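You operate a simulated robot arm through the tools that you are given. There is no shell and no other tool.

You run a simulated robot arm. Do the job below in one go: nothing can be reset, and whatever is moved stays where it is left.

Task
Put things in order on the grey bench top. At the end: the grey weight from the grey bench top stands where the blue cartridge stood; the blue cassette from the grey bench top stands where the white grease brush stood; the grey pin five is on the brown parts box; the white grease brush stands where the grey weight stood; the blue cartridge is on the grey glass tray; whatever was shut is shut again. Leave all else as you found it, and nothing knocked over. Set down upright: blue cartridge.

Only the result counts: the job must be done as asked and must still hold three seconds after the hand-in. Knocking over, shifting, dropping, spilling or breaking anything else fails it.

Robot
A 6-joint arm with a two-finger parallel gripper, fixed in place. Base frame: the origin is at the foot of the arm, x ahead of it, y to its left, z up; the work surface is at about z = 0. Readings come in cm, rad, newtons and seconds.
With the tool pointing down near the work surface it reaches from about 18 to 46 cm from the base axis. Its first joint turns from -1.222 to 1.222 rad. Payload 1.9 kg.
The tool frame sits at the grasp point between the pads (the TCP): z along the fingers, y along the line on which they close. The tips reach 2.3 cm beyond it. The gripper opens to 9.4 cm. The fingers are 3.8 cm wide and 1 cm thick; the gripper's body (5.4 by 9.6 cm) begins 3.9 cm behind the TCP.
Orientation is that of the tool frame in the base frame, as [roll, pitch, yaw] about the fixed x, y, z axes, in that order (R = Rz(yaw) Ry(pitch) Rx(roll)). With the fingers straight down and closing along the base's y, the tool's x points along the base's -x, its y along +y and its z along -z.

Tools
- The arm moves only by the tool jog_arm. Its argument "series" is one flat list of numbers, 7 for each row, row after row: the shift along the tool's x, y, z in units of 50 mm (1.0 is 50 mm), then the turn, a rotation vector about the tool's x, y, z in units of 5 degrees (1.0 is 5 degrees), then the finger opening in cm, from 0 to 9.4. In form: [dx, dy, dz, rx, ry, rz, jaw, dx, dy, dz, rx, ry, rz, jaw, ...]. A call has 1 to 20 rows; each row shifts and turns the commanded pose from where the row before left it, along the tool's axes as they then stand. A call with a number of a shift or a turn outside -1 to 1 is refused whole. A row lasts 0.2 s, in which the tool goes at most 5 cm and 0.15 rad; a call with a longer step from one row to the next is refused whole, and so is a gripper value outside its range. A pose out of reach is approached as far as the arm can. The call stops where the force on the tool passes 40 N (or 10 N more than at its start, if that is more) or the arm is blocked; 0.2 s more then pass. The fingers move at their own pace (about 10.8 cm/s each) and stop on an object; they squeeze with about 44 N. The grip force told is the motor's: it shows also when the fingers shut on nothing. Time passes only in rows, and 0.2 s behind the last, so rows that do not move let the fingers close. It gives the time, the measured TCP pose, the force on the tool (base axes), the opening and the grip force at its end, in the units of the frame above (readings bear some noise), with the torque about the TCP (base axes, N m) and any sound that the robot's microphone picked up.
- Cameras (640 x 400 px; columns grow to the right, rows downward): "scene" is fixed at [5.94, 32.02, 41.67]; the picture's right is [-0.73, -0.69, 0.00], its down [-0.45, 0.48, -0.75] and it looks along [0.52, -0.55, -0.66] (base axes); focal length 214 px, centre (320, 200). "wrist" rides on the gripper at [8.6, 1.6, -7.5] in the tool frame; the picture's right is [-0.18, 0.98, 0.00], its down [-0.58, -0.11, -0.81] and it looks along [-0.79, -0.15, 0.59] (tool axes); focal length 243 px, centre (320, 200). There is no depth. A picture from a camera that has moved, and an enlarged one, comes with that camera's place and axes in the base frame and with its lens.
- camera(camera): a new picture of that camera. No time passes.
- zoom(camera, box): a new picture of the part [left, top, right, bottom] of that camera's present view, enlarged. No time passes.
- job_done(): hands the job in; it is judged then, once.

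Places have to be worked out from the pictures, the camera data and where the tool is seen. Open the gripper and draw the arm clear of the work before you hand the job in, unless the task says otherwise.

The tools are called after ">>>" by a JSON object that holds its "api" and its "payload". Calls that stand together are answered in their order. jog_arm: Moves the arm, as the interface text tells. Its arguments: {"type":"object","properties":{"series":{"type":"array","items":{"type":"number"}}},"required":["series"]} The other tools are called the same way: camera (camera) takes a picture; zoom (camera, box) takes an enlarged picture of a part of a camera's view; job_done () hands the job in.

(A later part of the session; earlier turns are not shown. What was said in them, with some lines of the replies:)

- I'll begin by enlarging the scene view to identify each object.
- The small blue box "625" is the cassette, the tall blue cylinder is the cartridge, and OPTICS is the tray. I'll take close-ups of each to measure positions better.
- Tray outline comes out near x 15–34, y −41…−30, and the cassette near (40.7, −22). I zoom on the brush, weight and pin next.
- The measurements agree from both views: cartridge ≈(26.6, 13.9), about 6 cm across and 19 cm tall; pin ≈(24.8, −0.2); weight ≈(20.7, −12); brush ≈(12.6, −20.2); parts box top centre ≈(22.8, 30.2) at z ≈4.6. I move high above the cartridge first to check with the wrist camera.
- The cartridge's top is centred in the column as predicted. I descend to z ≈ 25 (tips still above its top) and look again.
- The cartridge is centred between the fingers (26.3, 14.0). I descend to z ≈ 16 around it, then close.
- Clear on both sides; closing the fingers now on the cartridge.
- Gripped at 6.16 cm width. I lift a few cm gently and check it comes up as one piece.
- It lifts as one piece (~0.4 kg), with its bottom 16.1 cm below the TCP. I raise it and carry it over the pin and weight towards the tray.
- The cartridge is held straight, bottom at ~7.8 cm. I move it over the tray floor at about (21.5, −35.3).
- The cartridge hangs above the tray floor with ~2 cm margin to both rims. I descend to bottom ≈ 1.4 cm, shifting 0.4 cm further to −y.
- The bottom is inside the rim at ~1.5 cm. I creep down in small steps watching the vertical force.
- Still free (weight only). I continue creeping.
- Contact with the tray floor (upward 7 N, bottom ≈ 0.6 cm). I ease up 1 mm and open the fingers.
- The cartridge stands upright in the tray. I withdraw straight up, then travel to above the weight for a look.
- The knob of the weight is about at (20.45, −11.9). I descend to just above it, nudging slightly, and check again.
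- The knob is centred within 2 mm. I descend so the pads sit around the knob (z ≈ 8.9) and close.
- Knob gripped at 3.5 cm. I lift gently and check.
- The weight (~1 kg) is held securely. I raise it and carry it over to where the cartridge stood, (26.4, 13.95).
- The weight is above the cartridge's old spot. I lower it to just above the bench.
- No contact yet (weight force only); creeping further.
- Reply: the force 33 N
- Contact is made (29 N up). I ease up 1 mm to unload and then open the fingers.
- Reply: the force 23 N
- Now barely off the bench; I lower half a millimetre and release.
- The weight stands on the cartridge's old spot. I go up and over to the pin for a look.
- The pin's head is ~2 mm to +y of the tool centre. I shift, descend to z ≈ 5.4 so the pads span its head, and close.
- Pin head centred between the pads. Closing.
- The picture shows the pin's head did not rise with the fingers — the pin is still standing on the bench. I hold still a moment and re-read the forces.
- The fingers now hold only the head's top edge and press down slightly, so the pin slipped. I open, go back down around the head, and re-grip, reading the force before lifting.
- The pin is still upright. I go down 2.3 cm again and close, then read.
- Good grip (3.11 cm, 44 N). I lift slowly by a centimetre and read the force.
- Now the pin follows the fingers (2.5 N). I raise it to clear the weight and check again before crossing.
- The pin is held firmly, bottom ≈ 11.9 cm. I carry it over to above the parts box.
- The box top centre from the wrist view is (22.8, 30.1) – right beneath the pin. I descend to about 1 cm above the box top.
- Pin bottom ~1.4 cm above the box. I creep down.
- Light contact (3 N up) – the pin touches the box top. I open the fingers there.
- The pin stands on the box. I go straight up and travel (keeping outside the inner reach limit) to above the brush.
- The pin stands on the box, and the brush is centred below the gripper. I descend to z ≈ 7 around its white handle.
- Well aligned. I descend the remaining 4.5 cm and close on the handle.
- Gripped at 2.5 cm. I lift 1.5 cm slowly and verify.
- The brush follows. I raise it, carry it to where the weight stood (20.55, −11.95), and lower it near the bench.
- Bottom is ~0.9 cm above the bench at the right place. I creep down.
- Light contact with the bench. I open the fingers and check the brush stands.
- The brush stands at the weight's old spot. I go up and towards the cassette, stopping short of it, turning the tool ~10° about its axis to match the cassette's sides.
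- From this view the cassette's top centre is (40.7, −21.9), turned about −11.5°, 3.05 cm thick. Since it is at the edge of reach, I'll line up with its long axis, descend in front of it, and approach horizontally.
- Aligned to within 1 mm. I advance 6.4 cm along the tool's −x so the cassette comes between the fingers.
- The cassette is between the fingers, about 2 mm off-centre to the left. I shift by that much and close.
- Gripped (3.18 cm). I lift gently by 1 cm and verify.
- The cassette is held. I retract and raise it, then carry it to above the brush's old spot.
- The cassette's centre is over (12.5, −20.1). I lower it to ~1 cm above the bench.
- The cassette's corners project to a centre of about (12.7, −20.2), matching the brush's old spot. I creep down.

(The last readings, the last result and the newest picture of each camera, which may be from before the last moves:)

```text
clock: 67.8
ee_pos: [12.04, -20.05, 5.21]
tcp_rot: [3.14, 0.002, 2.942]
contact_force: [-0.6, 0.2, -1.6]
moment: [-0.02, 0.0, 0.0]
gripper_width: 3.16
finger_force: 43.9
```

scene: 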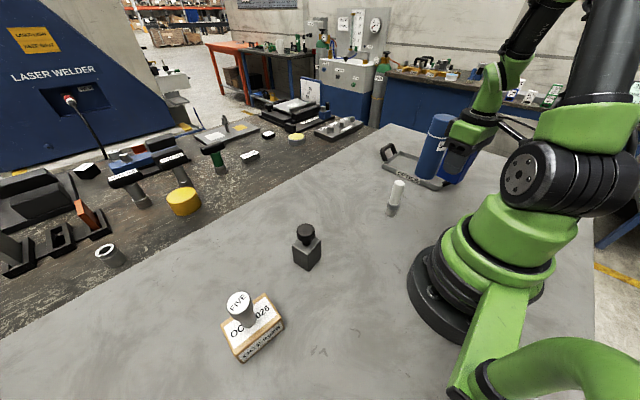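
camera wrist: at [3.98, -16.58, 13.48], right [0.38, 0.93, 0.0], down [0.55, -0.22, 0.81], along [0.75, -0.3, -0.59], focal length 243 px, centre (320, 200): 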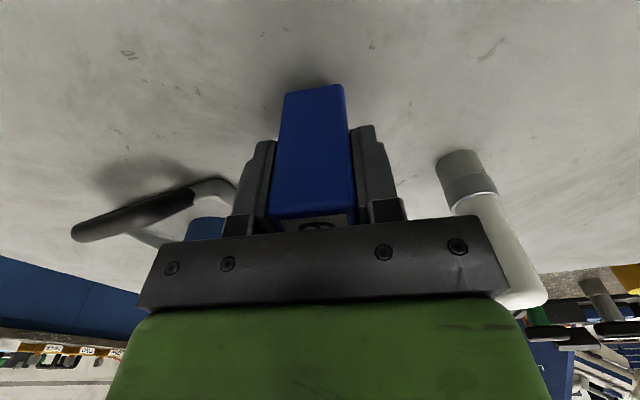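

>>> {"api": "jog_arm", "payload": {"series": [0, 0, 0.02, 0, 0, 0, 1.8, 0, 0, 0.015, 0, 0, 0, 1.8]}}

```text
clock: 68.4
ee_pos: [12.02, -20.09, 5.04]
tcp_rot: [3.141, 0.003, 2.944]
contact_force: [-0.2, -0.3, -1.4]
moment: [0.0, 0.03, -0.03]
gripper_width: 3.18
finger_force: 44.0
```

>>> {"api": "jog_arm", "payload": {"series": [0, 0, 0.015, 0, 0, 0, 1.8, 0, 0, 0.01, 0, 0, 0, 1.8]}}

```text
clock: 69.0
ee_pos: [11.99, -20.12, 4.89]
tcp_rot: [-3.141, 0.003, 2.941]
contact_force: [-6.4, 0.1, 35.9]
moment: [0.06, 0.23, 0.11]
gripper_width: 3.18
finger_force: 44.1
```

Firm contact (36 N). I ease up in small steps until the push is gone before opening.

>>> {"api": "jog_arm", "payload": {"series": [0, 0, -0.016, 0, 0, 0, 1.8, 0, 0, 0, 0, 0, 0, 1.8]}}

```text
clock: 69.6
ee_pos: [12.0, -19.93, 5.04]
tcp_rot: [3.14, 0.002, 2.944]
contact_force: [-0.3, 0.3, -0.4]
moment: [-0.01, -0.01, 0.01]
gripper_width: 3.19
finger_force: 44.0
```

Nearly unloaded, resting on the bench. I open the fingers.

>>> {"api": "jog_arm", "payload": {"series": [0, 0, 0, 0, 0, 0, 4.0, 0, 0, 0, 0, 0, 0, 6.0, 0, 0, 0, 0, 0, 0, 7.5]}}

>>> {"api": "camera", "payload": {"camera": "wrist"}}

>>> {"api": "zoom", "payload": {"camera": "scene", "box": [390, 120, 500, 230]}}

```text
clock: 70.4
ee_pos: [12.03, -20.18, 4.92]
tcp_rot: [3.139, 0.0, 2.943]
contact_force: [0.0, -0.3, 0.1]
moment: [0.01, -0.02, 0.0]
gripper_width: 7.48
finger_force: 0.0
```

```text
taken
camera wrist: at [3.94, -16.63, 12.49], right [0.38, 0.93, 0.0], down [0.55, -0.22, 0.81], along [0.75, -0.3, -0.59], focal length 243 px, centre (320, 200)
```

wrist: 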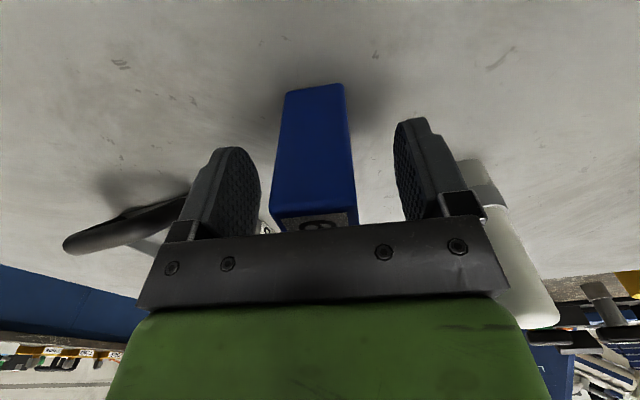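

```text
3.64 times, centred on (445, 175) of scene
camera zoom: at [5.94, 32.02, 41.67], right [-0.73, -0.69, 0.0], down [-0.45, 0.48, -0.75], along [0.52, -0.55, -0.66], focal length 780 px, centre (-134, 291)
```

zoom: 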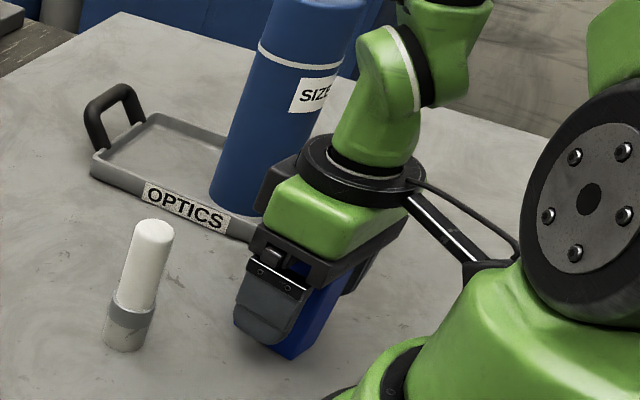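

The cassette stands freely. I withdraw straight up, move to a neutral place, and inspect the whole scene.

>>> {"api": "jog_arm", "payload": {"series": [0, 0, -0.4, 0, 0, 0, 7.5, 0, 0, -0.7, 0, 0, 0, 7.5, 0, 0, -0.85, 0, 0, 0, 9.4, 0, 0, -0.85, 0, 0, 0, 9.4, 0, 0, -0.85, 0, 0, 0, 9.4, 0, 0, -0.85, 0, 0, 0, 9.4, 0, 0, -0.6, 0, 0, 0, 9.4, -0.42, 0.7, 0, 0, 0, 0, 9.4, -0.42, 0.7, 0, 0, 0, 0, 9.4, -0.42, 0.7, 0, 0, 0, 0, 9.4, -0.42, 0.7, 0, 0, 0, 0, 9.4]}}

>>> {"api": "camera", "payload": {"camera": "scene"}}

>>> {"api": "zoom", "payload": {"camera": "scene", "box": [350, 100, 480, 230]}}

>>> {"api": "zoom", "payload": {"camera": "scene", "box": [200, 200, 350, 370]}}

```text
clock: 72.8
ee_pos: [23.0, -7.81, 30.63]
tcp_rot: [3.141, 0.002, 2.94]
contact_force: [0.5, 0.4, 0.3]
moment: [0.0, 0.04, 0.02]
gripper_width: 9.43
finger_force: 0.0
```

```text
taken
```

scene: 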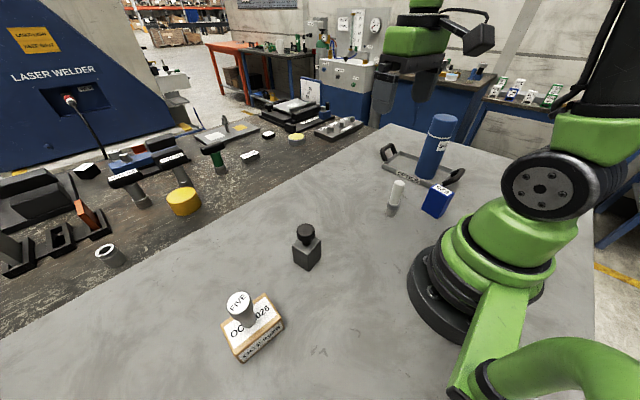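

```text
3.08 times, centred on (415, 165) of scene
camera zoom: at [5.94, 32.02, 41.67], right [-0.73, -0.69, 0.0], down [-0.45, 0.48, -0.75], along [0.52, -0.55, -0.66], focal length 660 px, centre (28, 308)
```

zoom: 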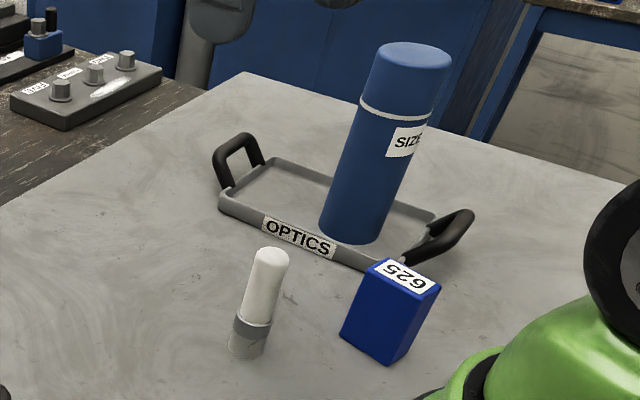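

```text
2.35 times, centred on (275, 285) of scene
camera zoom: at [5.94, 32.02, 41.67], right [-0.73, -0.69, 0.0], down [-0.45, 0.48, -0.75], along [0.52, -0.55, -0.66], focal length 505 px, centre (426, 0)
```

zoom: 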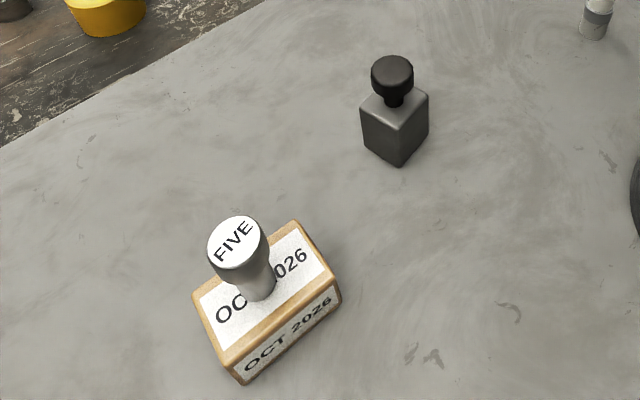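

Everything looks in place. I compare close-ups with the initial ones to confirm the tray hasn't shifted and the cassette is at the brush's old spot.

>>> {"api": "zoom", "payload": {"camera": "scene", "box": [365, 130, 475, 200]}}

>>> {"api": "zoom", "payload": {"camera": "scene", "box": [415, 170, 465, 225]}}

>>> {"api": "zoom", "payload": {"camera": "scene", "box": [210, 280, 300, 370]}}

```text
5.71 times, centred on (420, 165) of scene
camera zoom: at [5.94, 32.02, 41.67], right [-0.73, -0.69, 0.0], down [-0.45, 0.48, -0.75], along [0.52, -0.55, -0.66], focal length 1226 px, centre (-251, 400)
```

zoom: 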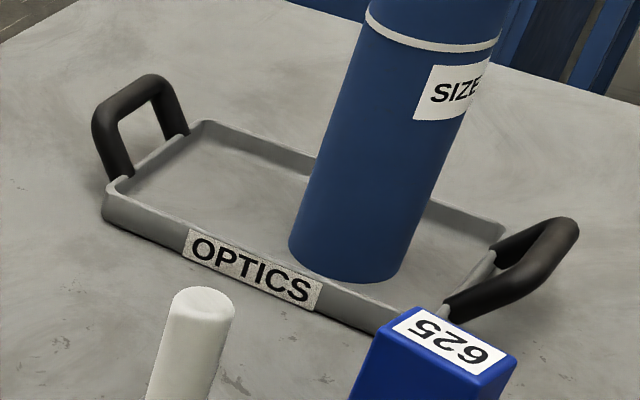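

```text
7.27 times, centred on (440, 198) of scene
camera zoom: at [5.94, 32.02, 41.67], right [-0.73, -0.69, 0.0], down [-0.45, 0.48, -0.75], along [0.52, -0.55, -0.66], focal length 1560 px, centre (-553, 218)
```

zoom: 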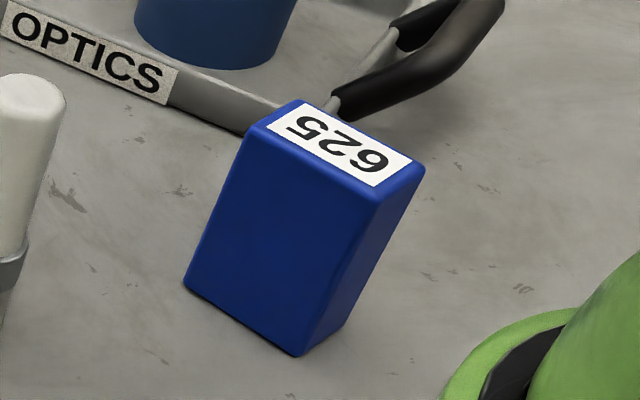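

```text
4.44 times, centred on (255, 325) of scene
camera zoom: at [5.94, 32.02, 41.67], right [-0.73, -0.69, 0.0], down [-0.45, 0.48, -0.75], along [0.52, -0.55, -0.66], focal length 953 px, centre (609, -356)
```

zoom: 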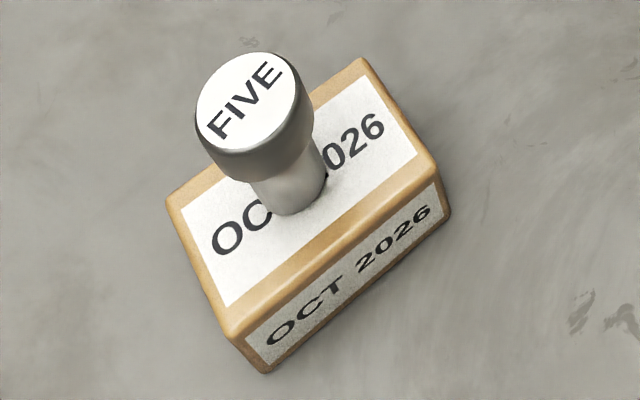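

The tray and parts box are in the same pixels as at the start. The cassette's base centre matches the brush's old base centre, and everything stands upright. The gripper is open and raised clear of the work, so I'm handing in.

>>> {"api": "job_done", "payload": {}}

```text
The job is handed in.
```

I finished the job and handed it in. In the last pictures every object stood upright where you asked, with the gripper open and the arm clear of the work.

- **Blue cartridge:** it stands upright on the grey glass tray, and the tray did not shift.
- **Grey weight:** it stands where the cartridge stood.
- **White grease brush:** it stands where the weight stood.
- **Blue cassette:** it stands where the brush stood. Its base centre lines up with the brush's old base centre in the scene camera.
- **Grey pin five:** it stands on the brown parts box, and the box did not move. The pin slipped out of the fingers on my first try to lift it. It stayed standing on the bench, and I gripped it again and moved it without trouble.

I opened nothing, so there was nothing to shut again.
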